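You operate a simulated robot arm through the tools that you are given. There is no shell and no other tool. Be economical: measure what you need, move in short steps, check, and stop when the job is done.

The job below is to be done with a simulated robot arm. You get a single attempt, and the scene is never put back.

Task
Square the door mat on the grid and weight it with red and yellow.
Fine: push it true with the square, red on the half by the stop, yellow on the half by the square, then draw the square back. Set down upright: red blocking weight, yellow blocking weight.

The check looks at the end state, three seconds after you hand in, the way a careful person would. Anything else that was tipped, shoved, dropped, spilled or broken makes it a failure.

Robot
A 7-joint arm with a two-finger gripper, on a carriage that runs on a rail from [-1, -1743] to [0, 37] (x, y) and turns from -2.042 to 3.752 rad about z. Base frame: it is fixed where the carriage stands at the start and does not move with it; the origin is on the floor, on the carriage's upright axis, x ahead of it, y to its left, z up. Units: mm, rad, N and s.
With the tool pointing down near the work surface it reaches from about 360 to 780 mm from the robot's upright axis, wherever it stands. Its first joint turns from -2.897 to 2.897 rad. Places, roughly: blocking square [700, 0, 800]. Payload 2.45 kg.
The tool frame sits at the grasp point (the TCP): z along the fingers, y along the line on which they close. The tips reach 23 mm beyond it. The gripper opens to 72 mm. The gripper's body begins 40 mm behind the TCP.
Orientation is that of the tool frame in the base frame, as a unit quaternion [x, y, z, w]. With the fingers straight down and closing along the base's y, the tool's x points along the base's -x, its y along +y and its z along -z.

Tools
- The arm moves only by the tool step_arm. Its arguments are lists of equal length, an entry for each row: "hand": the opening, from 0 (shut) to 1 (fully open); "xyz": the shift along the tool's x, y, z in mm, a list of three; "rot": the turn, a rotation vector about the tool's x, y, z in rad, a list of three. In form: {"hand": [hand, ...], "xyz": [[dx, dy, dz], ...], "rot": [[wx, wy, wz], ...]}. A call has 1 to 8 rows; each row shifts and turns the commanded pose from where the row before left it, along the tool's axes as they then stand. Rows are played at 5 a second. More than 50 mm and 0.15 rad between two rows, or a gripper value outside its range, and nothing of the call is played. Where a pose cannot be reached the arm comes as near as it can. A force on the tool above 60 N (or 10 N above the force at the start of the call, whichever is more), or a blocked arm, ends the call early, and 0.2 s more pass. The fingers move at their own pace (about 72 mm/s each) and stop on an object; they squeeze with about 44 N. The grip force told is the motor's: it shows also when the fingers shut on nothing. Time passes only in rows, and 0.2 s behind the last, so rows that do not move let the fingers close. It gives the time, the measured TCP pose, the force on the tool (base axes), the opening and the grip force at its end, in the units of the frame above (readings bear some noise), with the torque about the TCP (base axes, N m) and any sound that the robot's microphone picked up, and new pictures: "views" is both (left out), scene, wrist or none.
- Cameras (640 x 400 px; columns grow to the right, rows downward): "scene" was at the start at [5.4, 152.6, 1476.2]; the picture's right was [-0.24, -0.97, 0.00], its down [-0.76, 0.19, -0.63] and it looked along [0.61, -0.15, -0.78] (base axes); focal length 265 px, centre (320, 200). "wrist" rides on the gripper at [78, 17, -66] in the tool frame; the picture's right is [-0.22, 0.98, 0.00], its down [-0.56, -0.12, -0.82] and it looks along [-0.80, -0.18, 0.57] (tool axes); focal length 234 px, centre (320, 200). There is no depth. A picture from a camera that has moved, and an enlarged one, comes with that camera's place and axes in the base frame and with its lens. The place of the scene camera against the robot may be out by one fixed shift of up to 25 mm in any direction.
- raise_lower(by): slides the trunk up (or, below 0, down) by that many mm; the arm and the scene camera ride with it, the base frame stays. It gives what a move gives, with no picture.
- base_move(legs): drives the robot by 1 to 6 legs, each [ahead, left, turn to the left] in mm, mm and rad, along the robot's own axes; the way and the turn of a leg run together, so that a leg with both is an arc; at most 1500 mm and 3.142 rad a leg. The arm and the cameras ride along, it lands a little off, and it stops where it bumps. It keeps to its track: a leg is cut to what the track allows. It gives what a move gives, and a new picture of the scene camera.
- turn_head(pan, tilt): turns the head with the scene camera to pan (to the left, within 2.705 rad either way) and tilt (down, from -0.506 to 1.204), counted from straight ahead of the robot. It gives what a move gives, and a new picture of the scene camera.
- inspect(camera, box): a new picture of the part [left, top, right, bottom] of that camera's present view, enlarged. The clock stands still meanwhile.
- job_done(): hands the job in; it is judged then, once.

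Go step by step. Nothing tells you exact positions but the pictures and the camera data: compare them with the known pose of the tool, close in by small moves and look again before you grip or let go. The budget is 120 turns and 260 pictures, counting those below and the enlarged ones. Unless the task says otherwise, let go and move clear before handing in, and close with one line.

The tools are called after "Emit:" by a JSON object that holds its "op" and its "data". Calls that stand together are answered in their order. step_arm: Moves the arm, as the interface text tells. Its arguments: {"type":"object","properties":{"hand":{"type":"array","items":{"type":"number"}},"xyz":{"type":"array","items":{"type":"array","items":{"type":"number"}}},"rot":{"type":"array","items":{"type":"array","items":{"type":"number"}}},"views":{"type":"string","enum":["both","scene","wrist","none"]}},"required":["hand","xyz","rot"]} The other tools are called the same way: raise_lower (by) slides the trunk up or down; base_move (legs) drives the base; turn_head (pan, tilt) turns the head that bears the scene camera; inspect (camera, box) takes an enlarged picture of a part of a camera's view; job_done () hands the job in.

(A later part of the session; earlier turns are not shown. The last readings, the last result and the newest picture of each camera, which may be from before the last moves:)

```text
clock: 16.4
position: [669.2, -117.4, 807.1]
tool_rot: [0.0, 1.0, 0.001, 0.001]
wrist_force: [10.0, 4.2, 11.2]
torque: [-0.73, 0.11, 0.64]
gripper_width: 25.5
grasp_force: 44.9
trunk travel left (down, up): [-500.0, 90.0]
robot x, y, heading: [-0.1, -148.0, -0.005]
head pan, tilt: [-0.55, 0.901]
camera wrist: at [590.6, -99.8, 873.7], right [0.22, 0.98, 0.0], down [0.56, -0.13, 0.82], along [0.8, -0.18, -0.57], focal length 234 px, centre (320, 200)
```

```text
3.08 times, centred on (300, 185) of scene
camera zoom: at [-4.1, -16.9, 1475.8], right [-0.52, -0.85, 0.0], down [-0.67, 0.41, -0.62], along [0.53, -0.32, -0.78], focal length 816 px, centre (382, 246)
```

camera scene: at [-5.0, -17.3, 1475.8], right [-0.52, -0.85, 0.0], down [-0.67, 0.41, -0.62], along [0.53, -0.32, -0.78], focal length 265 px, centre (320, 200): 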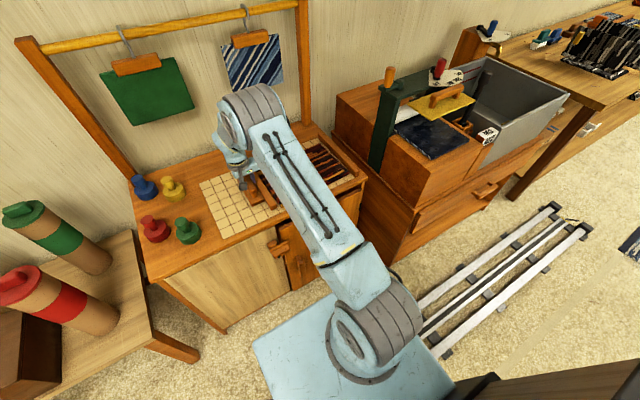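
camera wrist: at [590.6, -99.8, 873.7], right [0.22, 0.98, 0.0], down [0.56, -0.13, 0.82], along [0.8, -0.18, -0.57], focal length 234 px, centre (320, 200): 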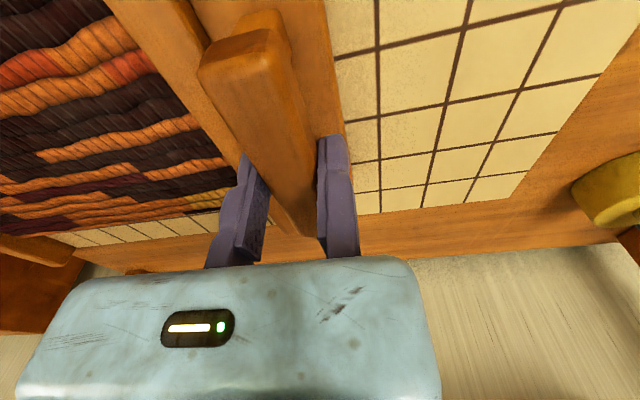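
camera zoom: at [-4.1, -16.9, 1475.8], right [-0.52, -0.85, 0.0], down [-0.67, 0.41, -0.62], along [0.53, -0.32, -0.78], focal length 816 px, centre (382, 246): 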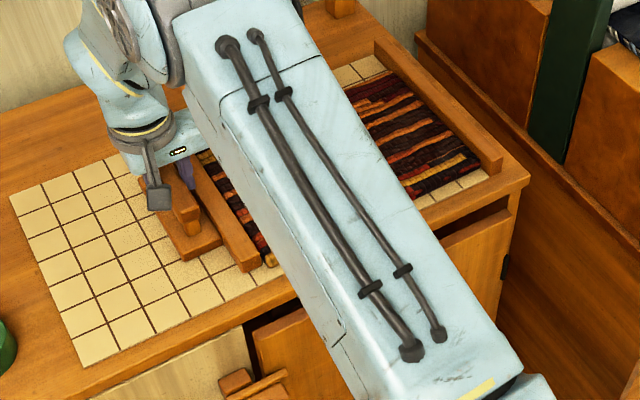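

The mat is nearly against the stop. I'll use 2 mm steps.

Emit:
{"op": "step_arm", "data": {"hand": [0, 0, 0, 0, 0], "xyz": [[0, -2, 0], [0, -2, 0], [0, -2, 0], [0, -2, 0], [0, 0, 0]], "rot": [[0, 0, 0], [0, 0, 0], [0, 0, 0], [0, 0, 0], [0, 0, 0]], "views": "wrist"}}

Emit:
{"op": "inspect", "data": {"camera": "scene", "box": [300, 120, 370, 200]}}

Emit:
{"op": "inspect", "data": {"camera": "wrist", "box": [0, 0, 360, 270]}}

```text
clock: 17.6
position: [669.9, -119.7, 807.9]
tool_rot: [0.0, 1.0, 0.003, -0.001]
wrist_force: [7.6, 31.5, 15.1]
torque: [-0.98, -0.49, -0.94]
gripper_width: 25.6
grasp_force: 45.3
trunk travel left (down, up): [-500.0, 90.0]
robot x, y, heading: [2.2, -150.7, 0.005]
head pan, tilt: [-0.55, 0.901]
camera wrist: at [590.7, -103.2, 873.8], right [0.22, 0.98, 0.01], down [0.56, -0.13, 0.82], along [0.8, -0.17, -0.57], focal length 234 px, centre (320, 200)
```

wrist: 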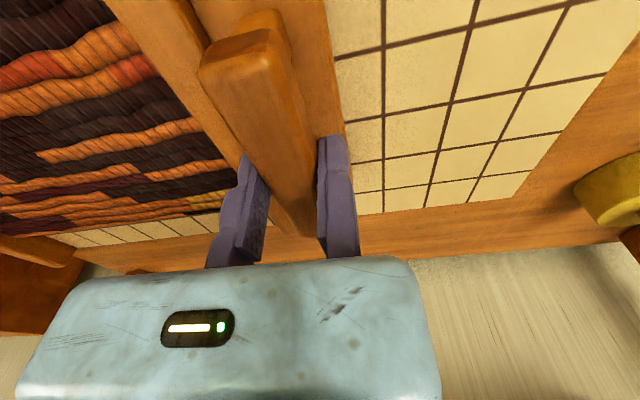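

```text
5.00 times, centred on (335, 160) of scene
camera zoom: at [-4.8, -14.6, 1475.6], right [-0.52, -0.85, 0.0], down [-0.67, 0.41, -0.62], along [0.53, -0.33, -0.78], focal length 1327 px, centre (245, 400)
```

zoom: 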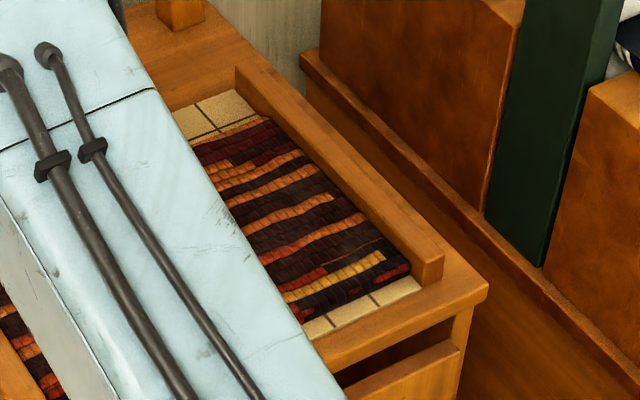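

```text
1.48 times, centred on (180, 135) of wrist
camera zoom: at [590.7, -103.2, 873.8], right [0.22, 0.98, 0.01], down [0.56, -0.13, 0.82], along [0.8, -0.17, -0.57], focal length 347 px, centre (527, 296)
```

zoom: 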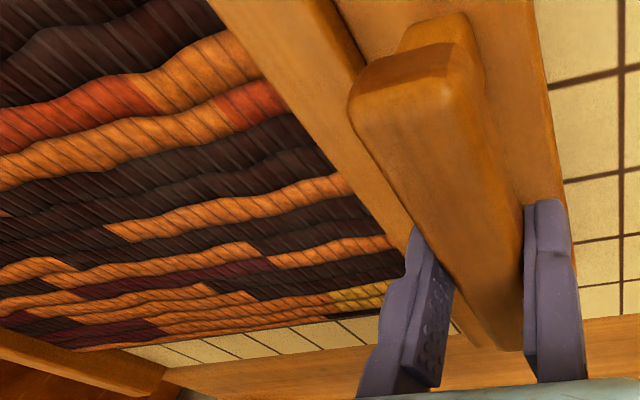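

The mat has seated on the stop with 31 N on the tool, flush with both stop and blade. I'll relax the push, release the square in place and go up, since the weights go on before the square is drawn back.

Emit:
{"op": "step_arm", "data": {"hand": [0, 0.65, 0.65, 0.65, 0.65, 0.65, 0.65], "xyz": [[0, 5, 0], [0, 0, 0], [0, 4, 0], [0, 0, -20], [0, 0, -40], [0, 0, -40], [0, 0, 0]], "rot": [[0, 0, 0], [0, 0, 0], [0, 0, 0], [0, 0, 0], [0, 0, 0], [0, 0, 0], [0, 0, 0]]}}

Emit:
{"op": "inspect", "data": {"camera": "wrist", "box": [0, 0, 400, 250]}}

```text
clock: 19.2
position: [670.3, -117.1, 907.0]
tool_rot: [0.001, 1.0, 0.002, 0.0]
wrist_force: [0.0, -0.1, 0.1]
torque: [0.03, -0.02, 0.02]
gripper_width: 47.0
grasp_force: 0.1
trunk travel left (down, up): [-500.0, 90.0]
robot x, y, heading: [1.1, -148.9, 0.0]
head pan, tilt: [-0.55, 0.901]
camera scene: at [-4.4, -17.4, 1475.8], right [-0.52, -0.85, 0.0], down [-0.67, 0.41, -0.62], along [0.53, -0.32, -0.78], focal length 265 px, centre (320, 200)
camera wrist: at [590.4, -99.2, 973.2], right [0.22, 0.98, 0.0], down [0.56, -0.13, 0.82], along [0.8, -0.18, -0.57], focal length 234 px, centre (320, 200)
```

scene: 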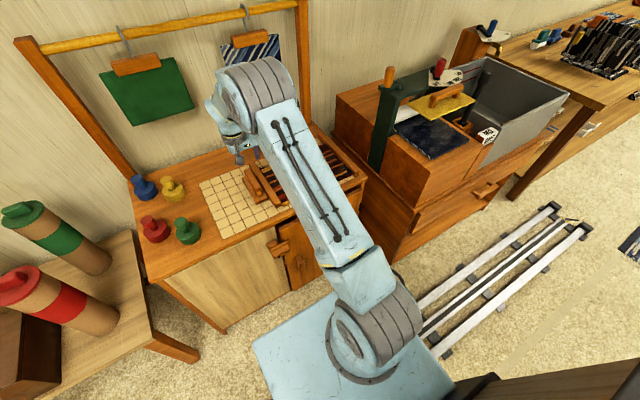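
wrist: 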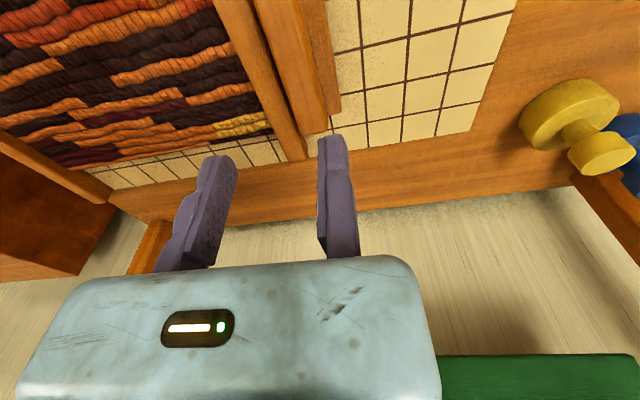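

```text
1.60 times, centred on (200, 125) of wrist
camera zoom: at [590.4, -99.2, 973.2], right [0.22, 0.98, 0.0], down [0.56, -0.13, 0.82], along [0.8, -0.18, -0.57], focal length 375 px, centre (512, 320)
```

zoom: 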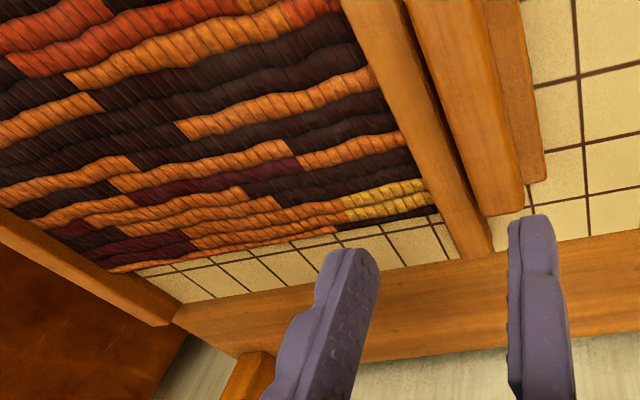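

The mat lies true between stop and blade. Next I'll swing toward the weights for a stereo look, staying high.

Emit:
{"op": "step_arm", "data": {"hand": [1, 1, 1, 1, 1, 1], "xyz": [[28, 40, -4], [28, 40, -4], [28, 40, -4], [28, 40, -4], [28, 30, -4], [0, 0, 0]], "rot": [[0, 0, 0], [0, 0, 0], [0, 0, 0], [0, 0, 0], [0, 0, 0], [0, 0, 0]], "views": "wrist"}}

Emit:
{"op": "step_arm", "data": {"hand": [1, 1, 1], "xyz": [[0, 40, 0], [0, 40, 0], [0, 0, 0]], "rot": [[0, 0, 0], [0, 0, 0], [0, 0, 0]], "views": "wrist"}}

Emit:
{"op": "turn_head", "data": {"pan": 0, "tilt": 0.9}}

Emit:
{"op": "inspect", "data": {"camera": "scene", "box": [240, 120, 480, 270]}}

```text
clock: 20.6
position: [528.5, 74.6, 926.4]
tool_rot: [0.001, 1.0, 0.002, 0.0]
wrist_force: [-0.4, 0.9, -0.7]
torque: [0.01, 0.01, 0.0]
gripper_width: 72.0
grasp_force: 0.1
trunk travel left (down, up): [-500.0, 90.0]
robot x, y, heading: [-0.1, -147.2, 0.001]
head pan, tilt: [-0.55, 0.901]
camera wrist: at [450.1, 92.1, 994.0], right [0.22, 0.98, 0.0], down [0.56, -0.13, 0.82], along [0.8, -0.18, -0.57], focal length 234 px, centre (320, 200)
```

wrist: 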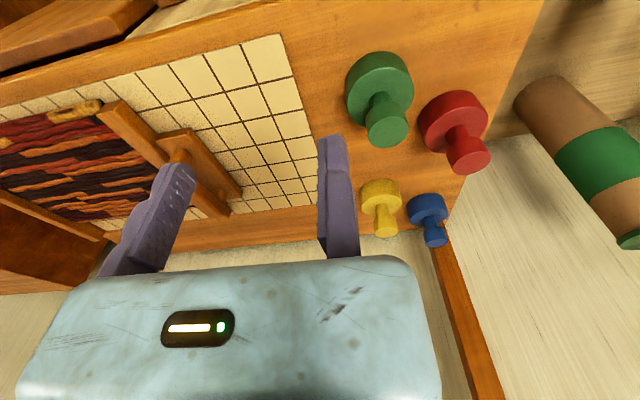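

```text
clock: 21.4
position: [529.9, 155.3, 928.4]
tool_rot: [0.001, 1.0, 0.002, 0.0]
wrist_force: [0.4, 1.2, 0.2]
torque: [-0.02, 0.02, 0.0]
gripper_width: 72.0
grasp_force: 0.2
trunk travel left (down, up): [-500.0, 90.0]
robot x, y, heading: [-3.3, -148.7, -0.001]
head pan, tilt: [-0.55, 0.901]
camera wrist: at [450.8, 172.0, 994.1], right [0.22, 0.98, 0.0], down [0.56, -0.13, 0.82], along [0.8, -0.18, -0.57], focal length 234 px, centre (320, 200)
```

wrist: 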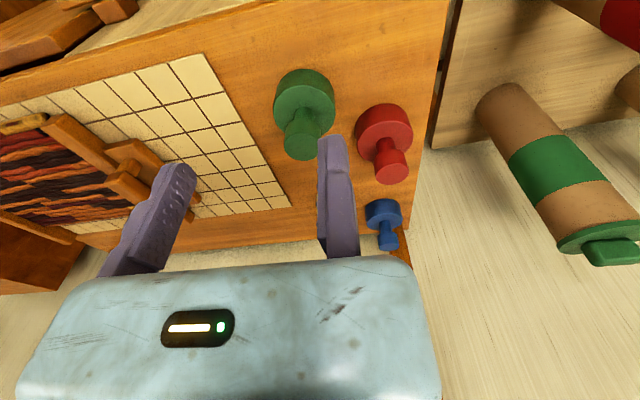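

```text
clock: 22.4
position: [529.5, 154.9, 927.6]
tool_rot: [0.0, 1.0, 0.002, 0.0]
wrist_force: [0.1, -0.4, 0.3]
torque: [-0.01, 0.0, 0.0]
gripper_width: 71.9
grasp_force: 0.1
trunk travel left (down, up): [-500.0, 90.0]
robot x, y, heading: [-0.1, -147.0, -0.001]
head pan, tilt: [0.0, 0.901]
camera scene: at [7.1, 22.0, 1475.8], right [0.0, -1.0, 0.0], down [-0.78, 0.0, -0.62], along [0.62, 0.0, -0.78], focal length 265 px, centre (320, 200)
```

scene: 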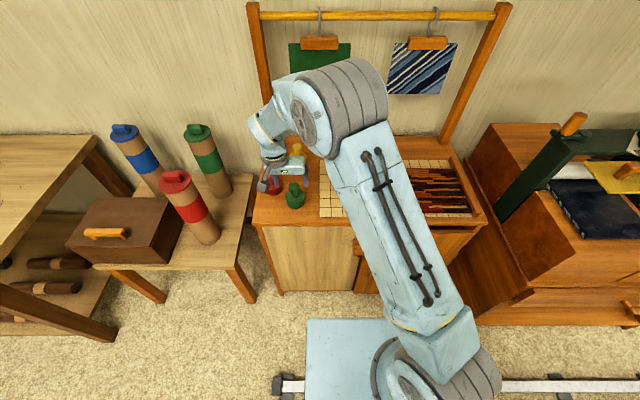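

```text
2.67 times, centred on (360, 195) of scene
camera zoom: at [7.1, 22.0, 1475.8], right [0.0, -1.0, 0.0], down [-0.78, 0.0, -0.62], along [0.62, 0.0, -0.78], focal length 708 px, centre (213, 213)
```

zoom: 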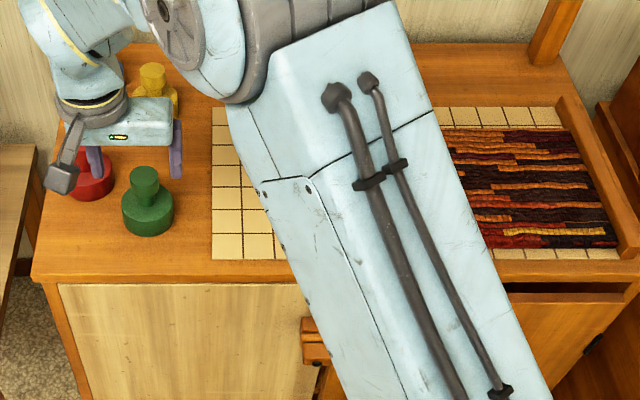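

Stereo puts the red weight's knob top at roughly (652, 206, 822). I'll come over it with the fixed finger on the +y side, still above it, and measure again.

Emit:
{"op": "step_arm", "data": {"hand": [0.65, 0.65, 0.65, 0.65], "xyz": [[-35, 25, 0], [-35, 25, 15], [-30, 19, 20], [0, 0, 12]], "rot": [[0, 0, 0], [0, 0, 0], [0, 0, 0], [0, 0, 0]]}}

Emit:
{"op": "inspect", "data": {"camera": "wrist", "box": [180, 0, 440, 200]}}

Emit:
{"op": "inspect", "data": {"camera": "scene", "box": [240, 120, 340, 220]}}

```text
clock: 23.4
position: [631.2, 223.1, 879.7]
tool_rot: [0.001, 1.0, 0.002, 0.0]
wrist_force: [0.0, 1.1, 0.5]
torque: [0.04, -0.01, 0.01]
gripper_width: 46.8
grasp_force: 0.1
trunk travel left (down, up): [-500.0, 90.0]
robot x, y, heading: [2.1, -144.8, -0.001]
head pan, tilt: [0.0, 0.901]
camera scene: at [7.6, 22.2, 1475.8], right [0.0, -1.0, 0.0], down [-0.78, 0.0, -0.62], along [0.62, 0.0, -0.78], focal length 265 px, centre (320, 200)
camera wrist: at [552.7, 240.1, 946.7], right [0.22, 0.98, 0.0], down [0.56, -0.13, 0.82], along [0.8, -0.18, -0.57], focal length 234 px, centre (320, 200)
```

scene: 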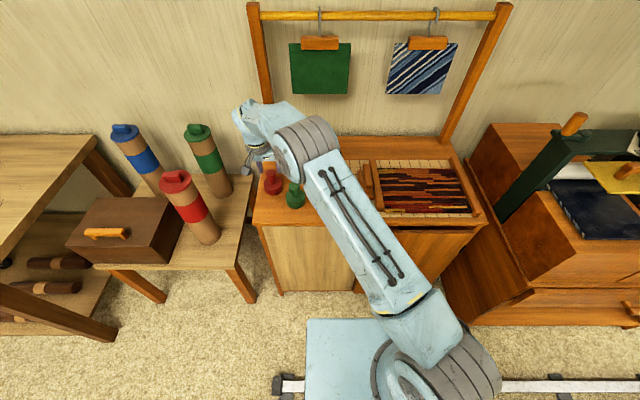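
wrist: 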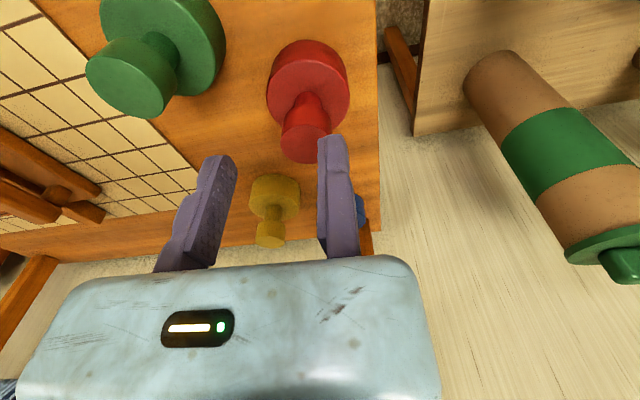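

```text
2.00 times, centred on (310, 100) of wrist
camera zoom: at [552.7, 240.1, 946.7], right [0.22, 0.98, 0.0], down [0.56, -0.13, 0.82], along [0.8, -0.18, -0.57], focal length 468 px, centre (340, 400)
```

zoom: 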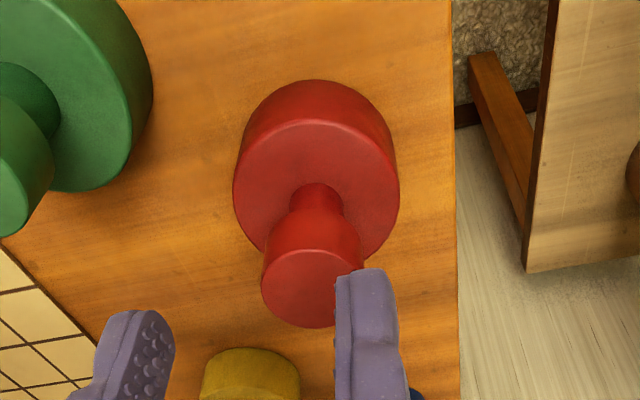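

```text
4.00 times, centred on (290, 170) of scene
camera zoom: at [7.6, 22.2, 1475.8], right [0.0, -1.0, 0.0], down [-0.78, 0.0, -0.62], along [0.62, 0.0, -0.78], focal length 1061 px, centre (440, 320)
```

zoom: 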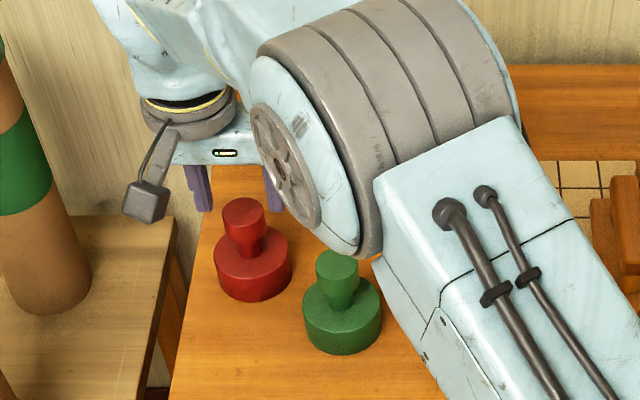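

The red knob is 34 mm in diameter, centred at (657, 207), with its top at z ≈ 822. I'll position the fixed finger at y ≈ 227 and come down to just above.

Emit:
{"op": "step_arm", "data": {"hand": [0.75, 0.75, 0.75], "xyz": [[-25.5, 4, 0], [0, 0, 20], [0, 0, 14]], "rot": [[0, 0, 0], [0, 0, 0], [0, 0, 0]], "views": "wrist"}}

Emit:
{"op": "inspect", "data": {"camera": "wrist", "box": [180, 0, 440, 200]}}

Emit:
{"op": "inspect", "data": {"camera": "scene", "box": [240, 120, 340, 220]}}

```text
clock: 24.2
position: [656.2, 226.7, 847.3]
tool_rot: [0.002, 1.0, 0.002, 0.0]
wrist_force: [-0.4, -0.2, -0.7]
torque: [0.02, 0.04, -0.01]
gripper_width: 54.3
grasp_force: 0.2
trunk travel left (down, up): [-500.0, 90.0]
robot x, y, heading: [1.1, -150.0, 0.001]
head pan, tilt: [0.0, 0.901]
camera wrist: at [576.7, 243.8, 913.5], right [0.22, 0.98, 0.0], down [0.56, -0.13, 0.82], along [0.8, -0.18, -0.57], focal length 234 px, centre (320, 200)
```

wrist: 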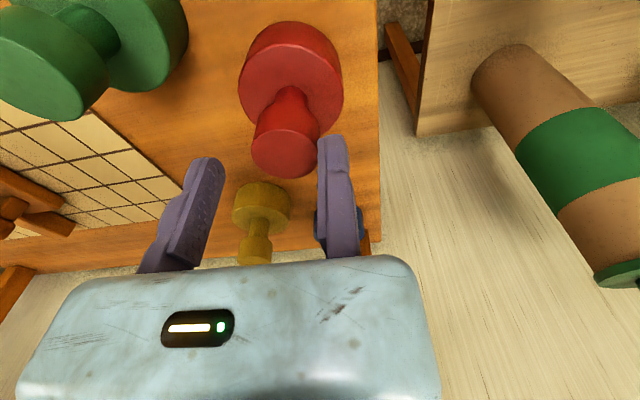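

```text
2.00 times, centred on (310, 100) of wrist
camera zoom: at [576.7, 243.8, 913.5], right [0.22, 0.98, 0.0], down [0.56, -0.13, 0.82], along [0.8, -0.18, -0.57], focal length 468 px, centre (340, 400)
```

zoom: 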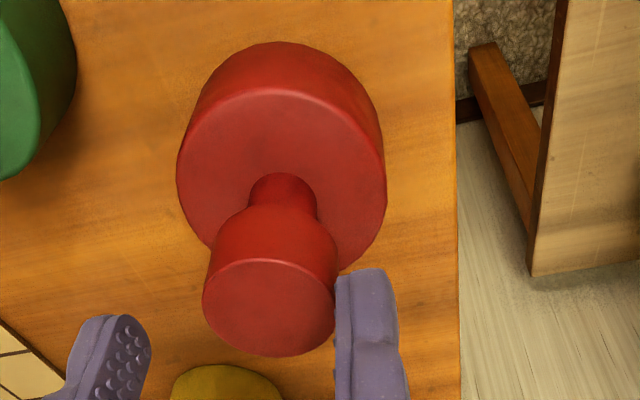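

```text
4.00 times, centred on (290, 170) of scene
camera zoom: at [7.1, 22.0, 1475.8], right [0.0, -1.0, 0.0], down [-0.78, 0.0, -0.62], along [0.62, 0.0, -0.78], focal length 1061 px, centre (440, 320)
```

zoom: 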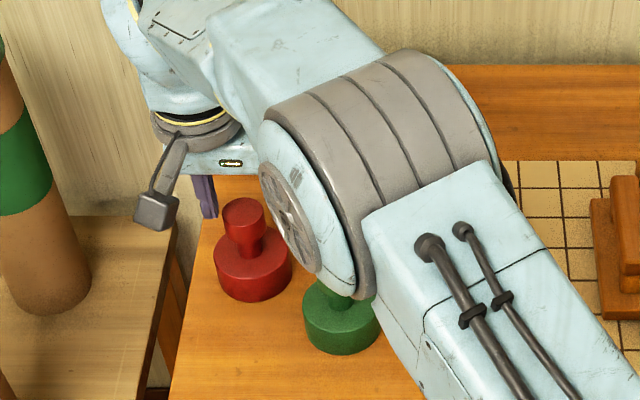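

The measurement is consistent: centre (657, 207), top z 823. I'll shift 2 mm outward, descend to tips at about z 802, and look before closing.

Emit:
{"op": "step_arm", "data": {"hand": [0.75, 0.75, 0.75], "xyz": [[-1, 2, 0], [0, 0, 11], [0, 0, 11]], "rot": [[0, 0, 0], [0, 0, 0], [0, 0, 0]], "views": "wrist"}}

Emit:
{"op": "inspect", "data": {"camera": "wrist", "box": [180, 40, 440, 240]}}

```text
clock: 25.0
position: [657.7, 229.3, 824.9]
tool_rot: [0.002, 1.0, 0.003, 0.0]
wrist_force: [0.1, 0.2, -0.3]
torque: [-0.01, 0.03, 0.0]
gripper_width: 54.0
grasp_force: 0.1
trunk travel left (down, up): [-500.0, 90.0]
robot x, y, heading: [0.8, -152.9, -0.004]
head pan, tilt: [0.0, 0.901]
camera wrist: at [577.8, 246.1, 892.3], right [0.22, 0.98, 0.0], down [0.56, -0.13, 0.82], along [0.8, -0.18, -0.57], focal length 234 px, centre (320, 200)
```

wrist: 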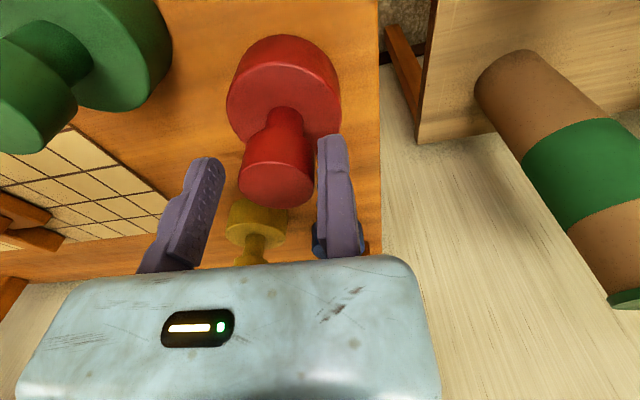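

```text
2.00 times, centred on (310, 140) of wrist
camera zoom: at [577.8, 246.1, 892.3], right [0.22, 0.98, 0.0], down [0.56, -0.13, 0.82], along [0.8, -0.18, -0.57], focal length 468 px, centre (340, 320)
```

zoom: 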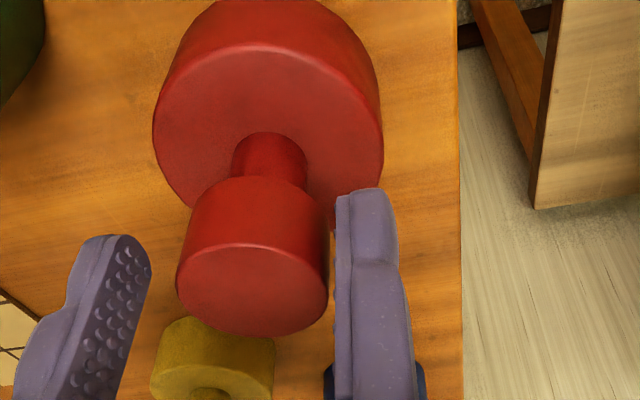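

The knob is between the fingers with a small gap to the fixed one. I'll close the gap gently and grip.

Emit:
{"op": "step_arm", "data": {"hand": [0.75, 0.3, 0, 0, 0], "xyz": [[0, -2.5, 0], [0, 0, 0], [0, 0, 0], [0, 0, 0], [0, 0, 0]], "rot": [[0, 0, 0], [0, 0, 0], [0, 0, 0], [0, 0, 0], [0, 0, 0]], "views": "wrist"}}

Emit:
{"op": "inspect", "data": {"camera": "wrist", "box": [180, 40, 440, 240]}}

```text
clock: 26.2
position: [657.3, 226.0, 826.2]
tool_rot: [0.001, 1.0, 0.001, 0.001]
wrist_force: [1.3, -3.1, 0.9]
torque: [-0.56, -0.1, 0.04]
gripper_width: 35.3
grasp_force: 44.7
trunk travel left (down, up): [-500.0, 90.0]
robot x, y, heading: [-3.3, -148.8, -0.003]
head pan, tilt: [0.0, 0.901]
camera wrist: at [578.0, 243.0, 892.2], right [0.22, 0.98, 0.0], down [0.56, -0.13, 0.82], along [0.8, -0.18, -0.57], focal length 234 px, centre (320, 200)
```

wrist: 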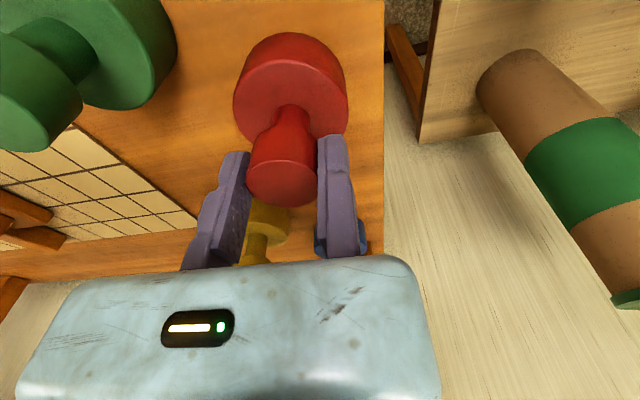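

```text
2.00 times, centred on (310, 140) of wrist
camera zoom: at [578.0, 243.0, 892.2], right [0.22, 0.98, 0.0], down [0.56, -0.13, 0.82], along [0.8, -0.18, -0.57], focal length 468 px, centre (340, 320)
```

zoom: 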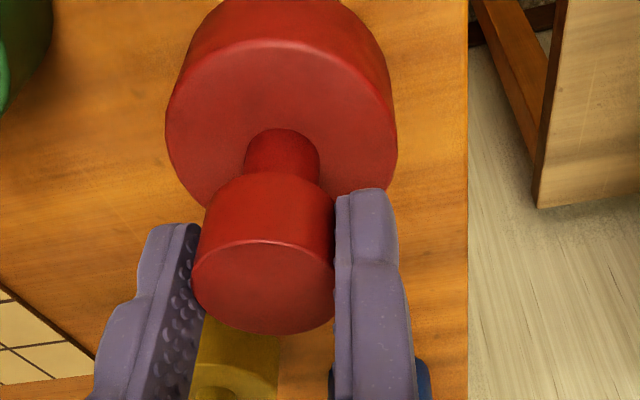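

Red is held firmly at 35.3 mm wide. I'll lift it straight up well above the other tops.

Emit:
{"op": "step_arm", "data": {"hand": [0, 0, 0, 0, 0, 0], "xyz": [[0, 0, -10], [0, 0, -20], [0, 0, -30], [0, 0, -30], [0, 0, -20], [0, 0, 0]], "rot": [[0, 0, 0], [0, 0, 0], [0, 0, 0], [0, 0, 0], [0, 0, 0], [0, 0, 0]]}}

Emit:
{"op": "inspect", "data": {"camera": "wrist", "box": [180, 40, 440, 240]}}

```text
clock: 27.6
position: [656.3, 226.7, 935.7]
tool_rot: [0.002, 1.0, 0.002, 0.0]
wrist_force: [0.1, 0.3, -8.5]
torque: [0.13, 0.0, -0.01]
gripper_width: 35.2
grasp_force: 43.9
trunk travel left (down, up): [-500.0, 90.0]
robot x, y, heading: [-1.6, -149.3, -0.001]
head pan, tilt: [0.0, 0.901]
camera scene: at [7.6, 22.3, 1475.7], right [0.0, -1.0, 0.0], down [-0.78, 0.0, -0.62], along [0.62, 0.0, -0.78], focal length 265 px, centre (320, 200)
camera wrist: at [577.7, 243.8, 1001.8], right [0.22, 0.98, 0.0], down [0.56, -0.13, 0.82], along [0.8, -0.18, -0.57], focal length 234 px, centre (320, 200)
```

scene: 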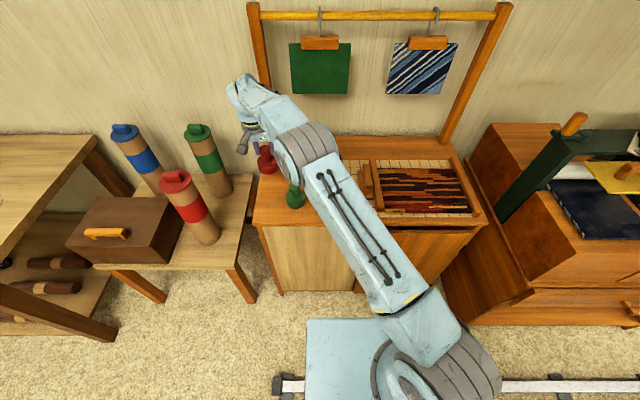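
wrist: 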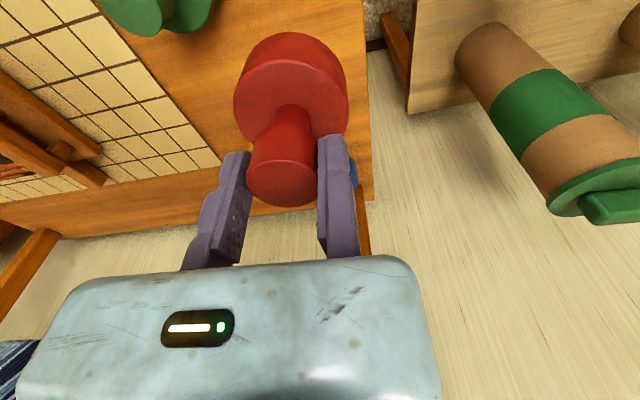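

```text
2.00 times, centred on (310, 140) of wrist
camera zoom: at [577.7, 243.8, 1001.8], right [0.22, 0.98, 0.0], down [0.56, -0.13, 0.82], along [0.8, -0.18, -0.57], focal length 468 px, centre (340, 320)
```

zoom: 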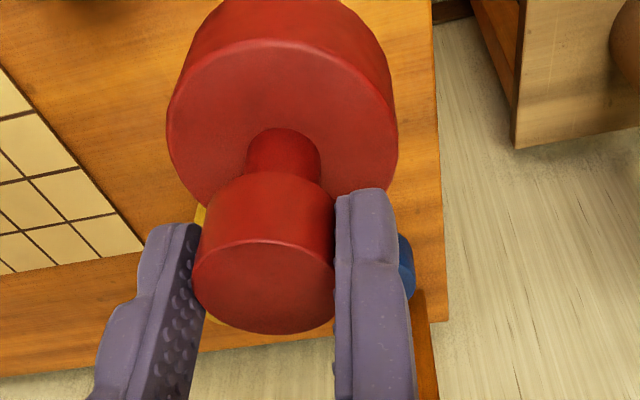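

Red is lifted and upright (8.5 N). I'll carry it high along -y toward the stop half.

Emit:
{"op": "step_arm", "data": {"hand": [0, 0, 0, 0, 0, 0, 0, 0], "xyz": [[0, -30, 0], [0, -38, 0], [0, -38, 0], [0, -38, 0], [0, -38, 0], [0, -38, 0], [0, -38, 0], [0, -38, 0]], "rot": [[0, 0, 0], [0, 0, 0], [0, 0, 0], [0, 0, 0], [0, 0, 0], [0, 0, 0], [0, 0, 0], [0, 0, 0]], "views": "none"}}

Emit:
{"op": "step_arm", "data": {"hand": [0, 0, 0, 0, 0, 0, 0, 0], "xyz": [[0, -38, 0], [0, -38, 0], [0, -38, 0], [0, -38, 0], [0, -38, 0], [0, -38, 0], [0, -38, 0], [0, -30, 0]], "rot": [[0, 0, 0], [0, 0, 0], [0, 0, 0], [0, 0, 0], [0, 0, 0], [0, 0, 0], [0, 0, 0], [0, 0, 0]]}}

Emit:
{"op": "inspect", "data": {"camera": "wrist", "box": [0, 0, 640, 260]}}

```text
clock: 29.4
position: [658.1, -70.5, 933.4]
tool_rot: [0.001, 1.0, 0.002, 0.0]
wrist_force: [-0.4, 0.1, -6.7]
torque: [0.09, 0.01, -0.01]
gripper_width: 35.2
grasp_force: 44.3
trunk travel left (down, up): [-500.0, 90.0]
robot x, y, heading: [2.4, -149.3, -0.003]
head pan, tilt: [0.0, 0.901]
```

```text
clock: 31.2
position: [656.7, -367.2, 931.3]
tool_rot: [0.0, 1.0, 0.002, 0.0]
wrist_force: [-0.4, 0.0, -7.6]
torque: [0.12, 0.07, 0.01]
gripper_width: 35.5
grasp_force: 43.2
trunk travel left (down, up): [-500.0, 90.0]
robot x, y, heading: [-0.6, -148.6, 0.003]
head pan, tilt: [0.0, 0.901]
camera scene: at [7.8, 21.7, 1475.8], right [0.0, -1.0, 0.0], down [-0.78, 0.0, -0.62], along [0.62, 0.0, -0.78], focal length 265 px, centre (320, 200)
camera wrist: at [577.8, -349.4, 997.8], right [0.22, 0.98, 0.0], down [0.56, -0.13, 0.82], along [0.8, -0.18, -0.57], focal length 234 px, centre (320, 200)
```

scene: 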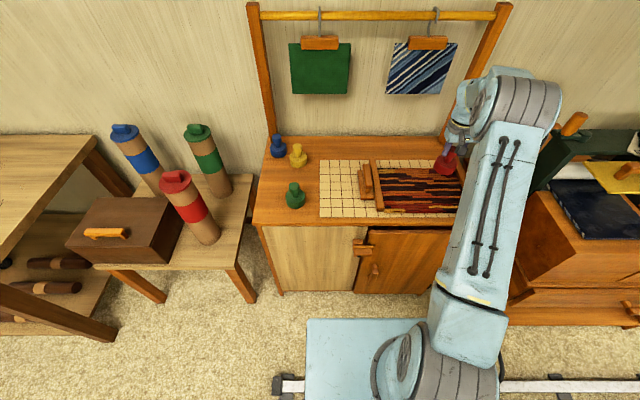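
wrist: 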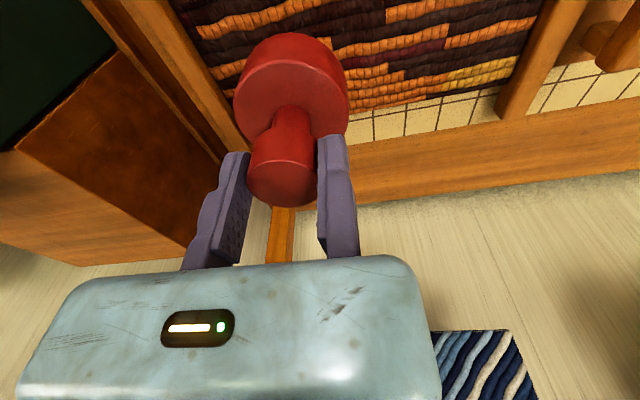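

```text
1.00 times, centred on (320, 130) of wrist (not enlarged: the box is as wide or as high as the picture)
camera zoom: at [577.8, -349.4, 997.8], right [0.22, 0.98, 0.0], down [0.56, -0.13, 0.82], along [0.8, -0.18, -0.57], focal length 234 px, centre (320, 270)
```

zoom: 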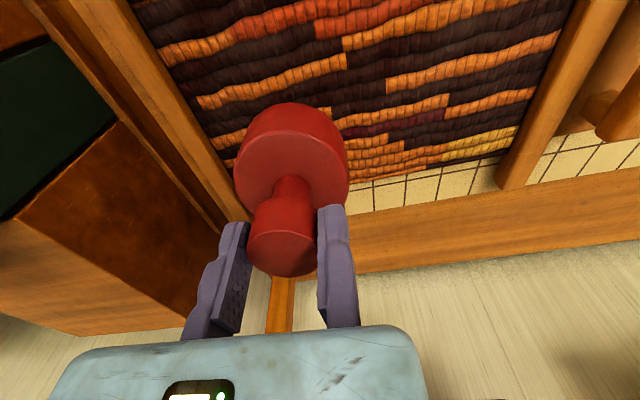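

From this view the mat spans y ≈ -476 to -176 and x ≈ 552 to 748, so the red target centre is about (650, -401). I'll align and lower to just above the mat.

Emit:
{"op": "step_arm", "data": {"hand": [0, 0, 0, 0, 0, 0], "xyz": [[6, -16, 0], [0, 0, 20], [0, 0, 20], [0, 0, 20], [0, 0, 14], [0, 0, 0]], "rot": [[0, 0, 0], [0, 0, 0], [0, 0, 0], [0, 0, 0], [0, 0, 0], [0, 0, 0]]}}

Emit:
{"op": "inspect", "data": {"camera": "wrist", "box": [60, 0, 440, 240]}}

Emit:
{"op": "inspect", "data": {"camera": "scene", "box": [340, 120, 500, 240]}}

```text
clock: 32.6
position: [649.8, -382.4, 858.5]
tool_rot: [0.001, 1.0, 0.002, 0.0]
wrist_force: [-0.1, 0.3, -7.5]
torque: [0.17, 0.06, 0.03]
gripper_width: 35.1
grasp_force: 43.5
trunk travel left (down, up): [-500.0, 90.0]
robot x, y, heading: [0.5, -151.3, 0.003]
head pan, tilt: [0.0, 0.901]
camera scene: at [7.9, 21.8, 1475.8], right [0.0, -1.0, 0.0], down [-0.78, 0.0, -0.62], along [0.62, 0.0, -0.78], focal length 265 px, centre (320, 200)
camera wrist: at [571.3, -364.8, 924.6], right [0.22, 0.98, 0.0], down [0.56, -0.13, 0.82], along [0.8, -0.18, -0.57], focal length 234 px, centre (320, 200)
```

scene: 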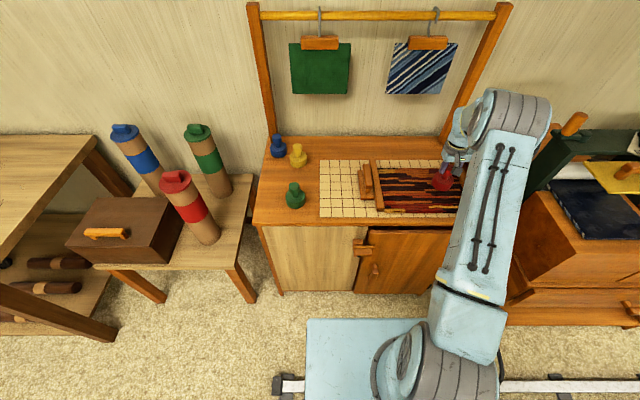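
wrist: 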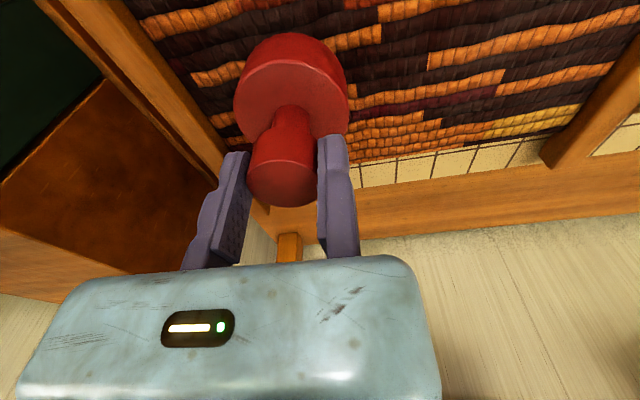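

```text
1.67 times, centred on (250, 120) of wrist
camera zoom: at [571.3, -364.8, 924.6], right [0.22, 0.98, 0.0], down [0.56, -0.13, 0.82], along [0.8, -0.18, -0.57], focal length 390 px, centre (437, 333)
```

zoom: 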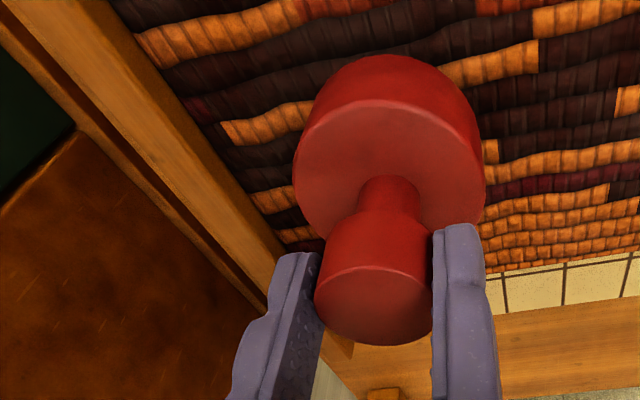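

```text
3.33 times, centred on (420, 180) of scene
camera zoom: at [7.9, 21.8, 1475.8], right [0.0, -1.0, 0.0], down [-0.78, 0.0, -0.62], along [0.62, 0.0, -0.78], focal length 884 px, centre (-13, 267)
```

zoom: 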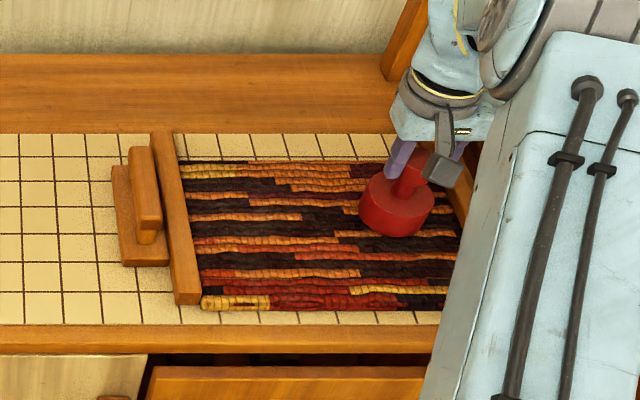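

Red is over the stop half. I'll lower it gently to contact.

Emit:
{"op": "step_arm", "data": {"hand": [0, 0, 0, 0, 0], "xyz": [[0, 0, 4], [0, 0, 4], [0, 0, 4], [0, 0, 3], [0, 0, 0]], "rot": [[0, 0, 0], [0, 0, 0], [0, 0, 0], [0, 0, 0], [0, 0, 0]], "views": "none"}}

```text
clock: 33.8
position: [650.3, -381.9, 844.2]
tool_rot: [0.001, 1.0, 0.002, 0.001]
wrist_force: [-2.1, 0.8, -1.2]
torque: [-0.14, 0.13, -0.05]
gripper_width: 35.3
grasp_force: 44.5
trunk travel left (down, up): [-500.0, 90.0]
robot x, y, heading: [-1.1, -148.9, -0.0]
head pan, tilt: [0.0, 0.901]
```

The load has mostly come off the tool, so red is touching the mat. I'll lower one more millimetre and check.

Emit:
{"op": "step_arm", "data": {"hand": [0, 0], "xyz": [[0, 0, 1], [0, 0, 0]], "rot": [[0, 0, 0], [0, 0, 0]], "views": "wrist"}}

Emit:
{"op": "inspect", "data": {"camera": "scene", "box": [340, 120, 500, 240]}}

```text
clock: 34.4
position: [651.1, -382.6, 845.0]
tool_rot: [0.0, 1.0, 0.001, 0.001]
wrist_force: [-1.7, 1.8, 9.2]
torque: [-0.5, 0.29, -0.1]
gripper_width: 35.2
grasp_force: 44.6
trunk travel left (down, up): [-500.0, 90.0]
robot x, y, heading: [0.8, -149.9, -0.001]
head pan, tilt: [0.0, 0.901]
camera wrist: at [571.2, -364.4, 910.5], right [0.22, 0.98, 0.0], down [0.56, -0.13, 0.82], along [0.8, -0.18, -0.57], focal length 234 px, centre (320, 200)
```

wrist: 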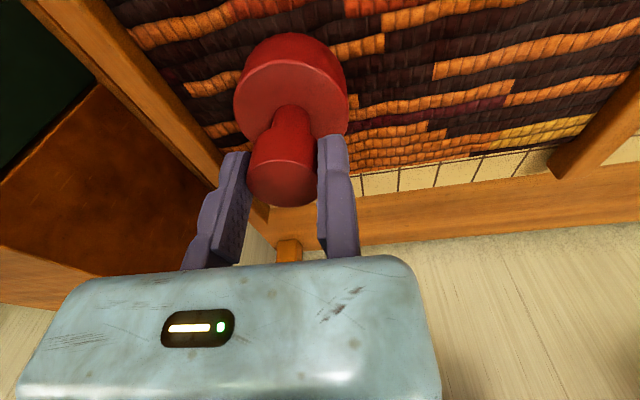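

```text
3.33 times, centred on (420, 180) of scene
camera zoom: at [6.3, 22.5, 1475.9], right [0.0, -1.0, 0.0], down [-0.78, 0.0, -0.62], along [0.62, 0.0, -0.78], focal length 884 px, centre (-13, 267)
```

zoom: 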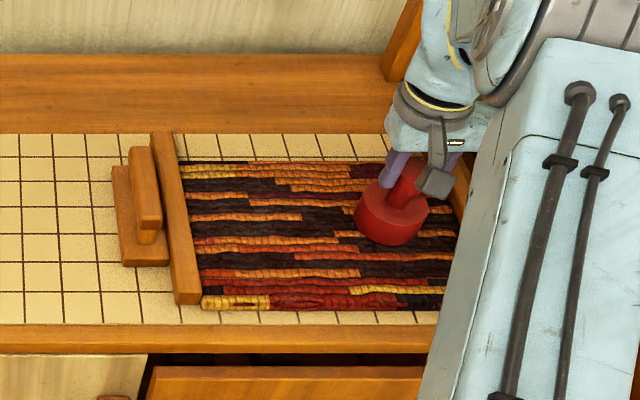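

Red rests on the mat. I'll release, ease the fixed finger off, and rise.

Emit:
{"op": "step_arm", "data": {"hand": [0.7, 0.7, 0.7, 0.7, 0.7, 0.7], "xyz": [[0, 0, -0.5], [0, 0, 0], [0, 4, 0], [0, 0, -30], [0, 0, -40], [0, 0, -20]], "rot": [[0, 0, 0], [0, 0, 0], [0, 0, 0], [0, 0, 0], [0, 0, 0], [0, 0, 0]], "views": "wrist"}}

Emit:
{"op": "inspect", "data": {"camera": "scene", "box": [340, 120, 500, 240]}}

```text
clock: 35.8
position: [650.1, -376.2, 934.7]
tool_rot: [0.001, 1.0, 0.002, 0.0]
wrist_force: [0.7, -0.3, -0.1]
torque: [0.02, 0.01, -0.01]
gripper_width: 50.6
grasp_force: 0.1
trunk travel left (down, up): [-500.0, 90.0]
robot x, y, heading: [1.8, -145.9, -0.003]
head pan, tilt: [0.0, 0.901]
camera wrist: at [570.9, -359.5, 1000.5], right [0.22, 0.98, 0.0], down [0.56, -0.13, 0.82], along [0.8, -0.18, -0.57], focal length 234 px, centre (320, 200)
```

wrist: 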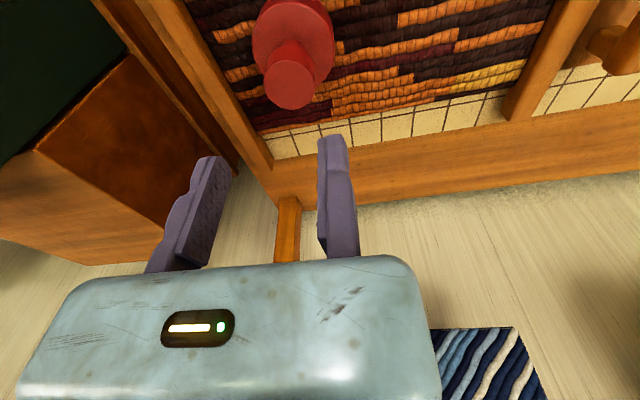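

```text
3.33 times, centred on (420, 180) of scene
camera zoom: at [6.9, 22.1, 1475.7], right [0.0, -1.0, 0.0], down [-0.78, 0.0, -0.62], along [0.62, 0.0, -0.78], focal length 884 px, centre (-13, 267)
```

zoom: 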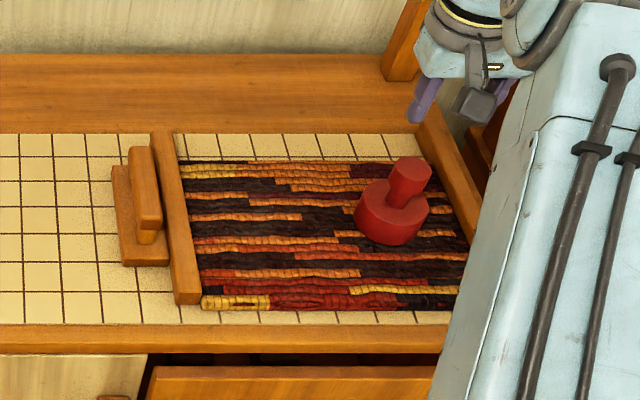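

Red stands upright on the stop half. Yellow is far back at about (785, 128), so I'll drive the carriage back toward +y for reach, then swing over.

Emit:
{"op": "base_move", "data": {"legs": [[0, 180, 0]]}}

Emit:
{"op": "step_arm", "data": {"hand": [1, 1, 1, 1, 1, 1, 1, 1], "xyz": [[0, 35, 0], [0, 40, 0], [0, 40, 0], [0, 40, 0], [0, 40, 0], [0, 40, 0], [0, 40, 0], [0, 25, 0]], "rot": [[0, 0, 0], [0, 0, 0], [0, 0, 0], [0, 0, 0], [0, 0, 0], [0, 0, 0], [0, 0, 0], [0, 0, 0]]}}

Emit:
{"op": "step_arm", "data": {"hand": [0.7, 0.7, 0.7, 0.7], "xyz": [[-20, 25, 0], [-20, 25, 0], [-20, 0, 15], [0, 0, 15]], "rot": [[0, 0, 0], [0, 0, 0], [0, 0, 0], [0, 0, 0]]}}

```text
clock: 37.3
position: [651.4, -196.1, 933.2]
tool_rot: [0.001, 1.0, 0.002, -0.001]
wrist_force: [-0.8, -0.4, 0.1]
torque: [0.01, -0.03, 0.0]
gripper_width: 50.4
grasp_force: 0.0
trunk travel left (down, up): [-500.0, 90.0]
robot x, y, heading: [0.5, 31.0, 0.006]
head pan, tilt: [0.0, 0.901]
camera scene: at [7.0, 202.0, 1475.8], right [0.0, -1.0, 0.0], down [-0.78, 0.0, -0.62], along [0.62, 0.0, -0.78], focal length 265 px, centre (320, 200)
```

scene: 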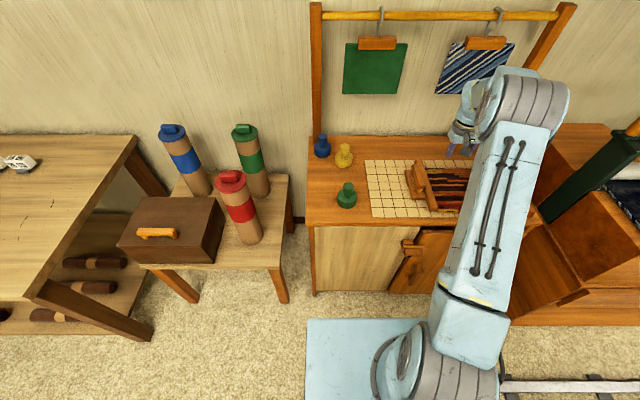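

```text
clock: 39.1
position: [649.2, 104.5, 935.0]
tool_rot: [-0.001, 1.0, 0.003, 0.0]
wrist_force: [1.0, -0.3, -1.3]
torque: [-0.03, -0.03, -0.03]
gripper_width: 72.2
grasp_force: 0.0
trunk travel left (down, up): [-500.0, 90.0]
robot x, y, heading: [1.1, 34.9, 0.0]
head pan, tilt: [0.0, 0.901]
camera scene: at [7.0, 202.1, 1475.7], right [0.0, -1.0, 0.0], down [-0.78, 0.0, -0.62], along [0.62, 0.0, -0.78], focal length 265 px, centre (320, 200)
camera wrist: at [571.5, 122.3, 1000.9], right [0.22, 0.98, 0.0], down [0.56, -0.13, 0.82], along [0.8, -0.18, -0.57], focal length 234 px, centre (320, 200)
```

scene: 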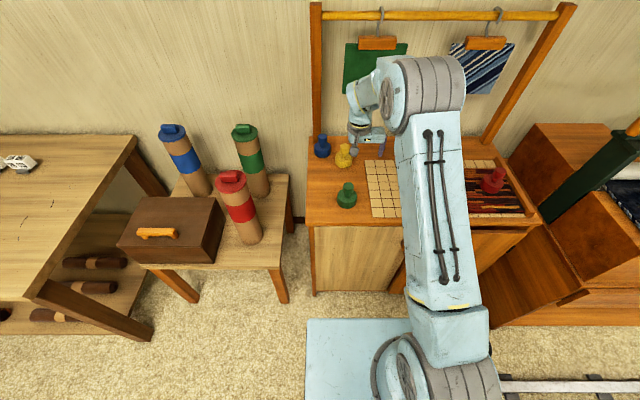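
wrist: 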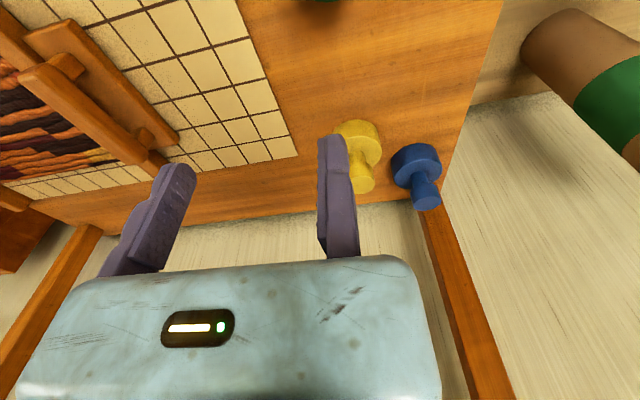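

```text
clock: 40.1
position: [711.3, 154.8, 905.7]
tool_rot: [0.0, 1.0, 0.002, -0.001]
wrist_force: [-0.5, -0.3, -0.1]
torque: [-0.02, -0.02, -0.01]
gripper_width: 50.5
grasp_force: 0.2
trunk travel left (down, up): [-500.0, 90.0]
robot x, y, heading: [-2.2, 33.4, 0.003]
head pan, tilt: [0.0, 0.901]
camera scene: at [7.2, 201.9, 1475.8], right [0.0, -1.0, 0.0], down [-0.78, 0.0, -0.62], along [0.62, 0.0, -0.78], focal length 265 px, centre (320, 200)
camera wrist: at [631.5, 172.0, 970.7], right [0.22, 0.98, 0.0], down [0.56, -0.13, 0.82], along [0.8, -0.18, -0.57], focal length 234 px, centre (320, 200)
```

scene: 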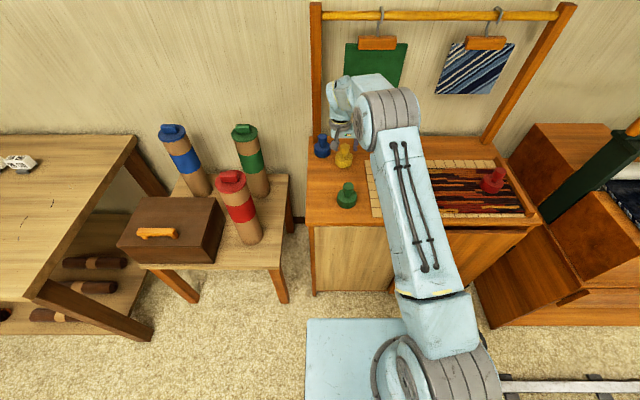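
wrist: 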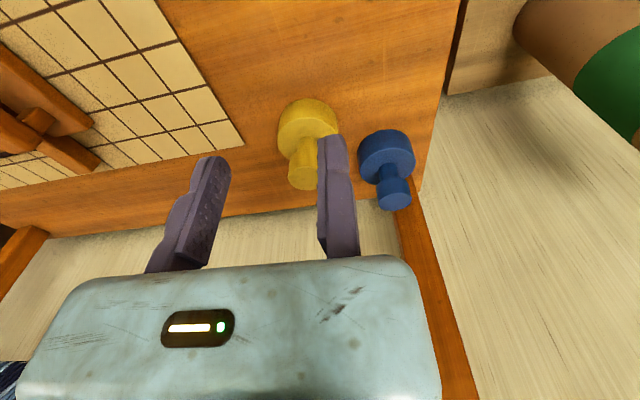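

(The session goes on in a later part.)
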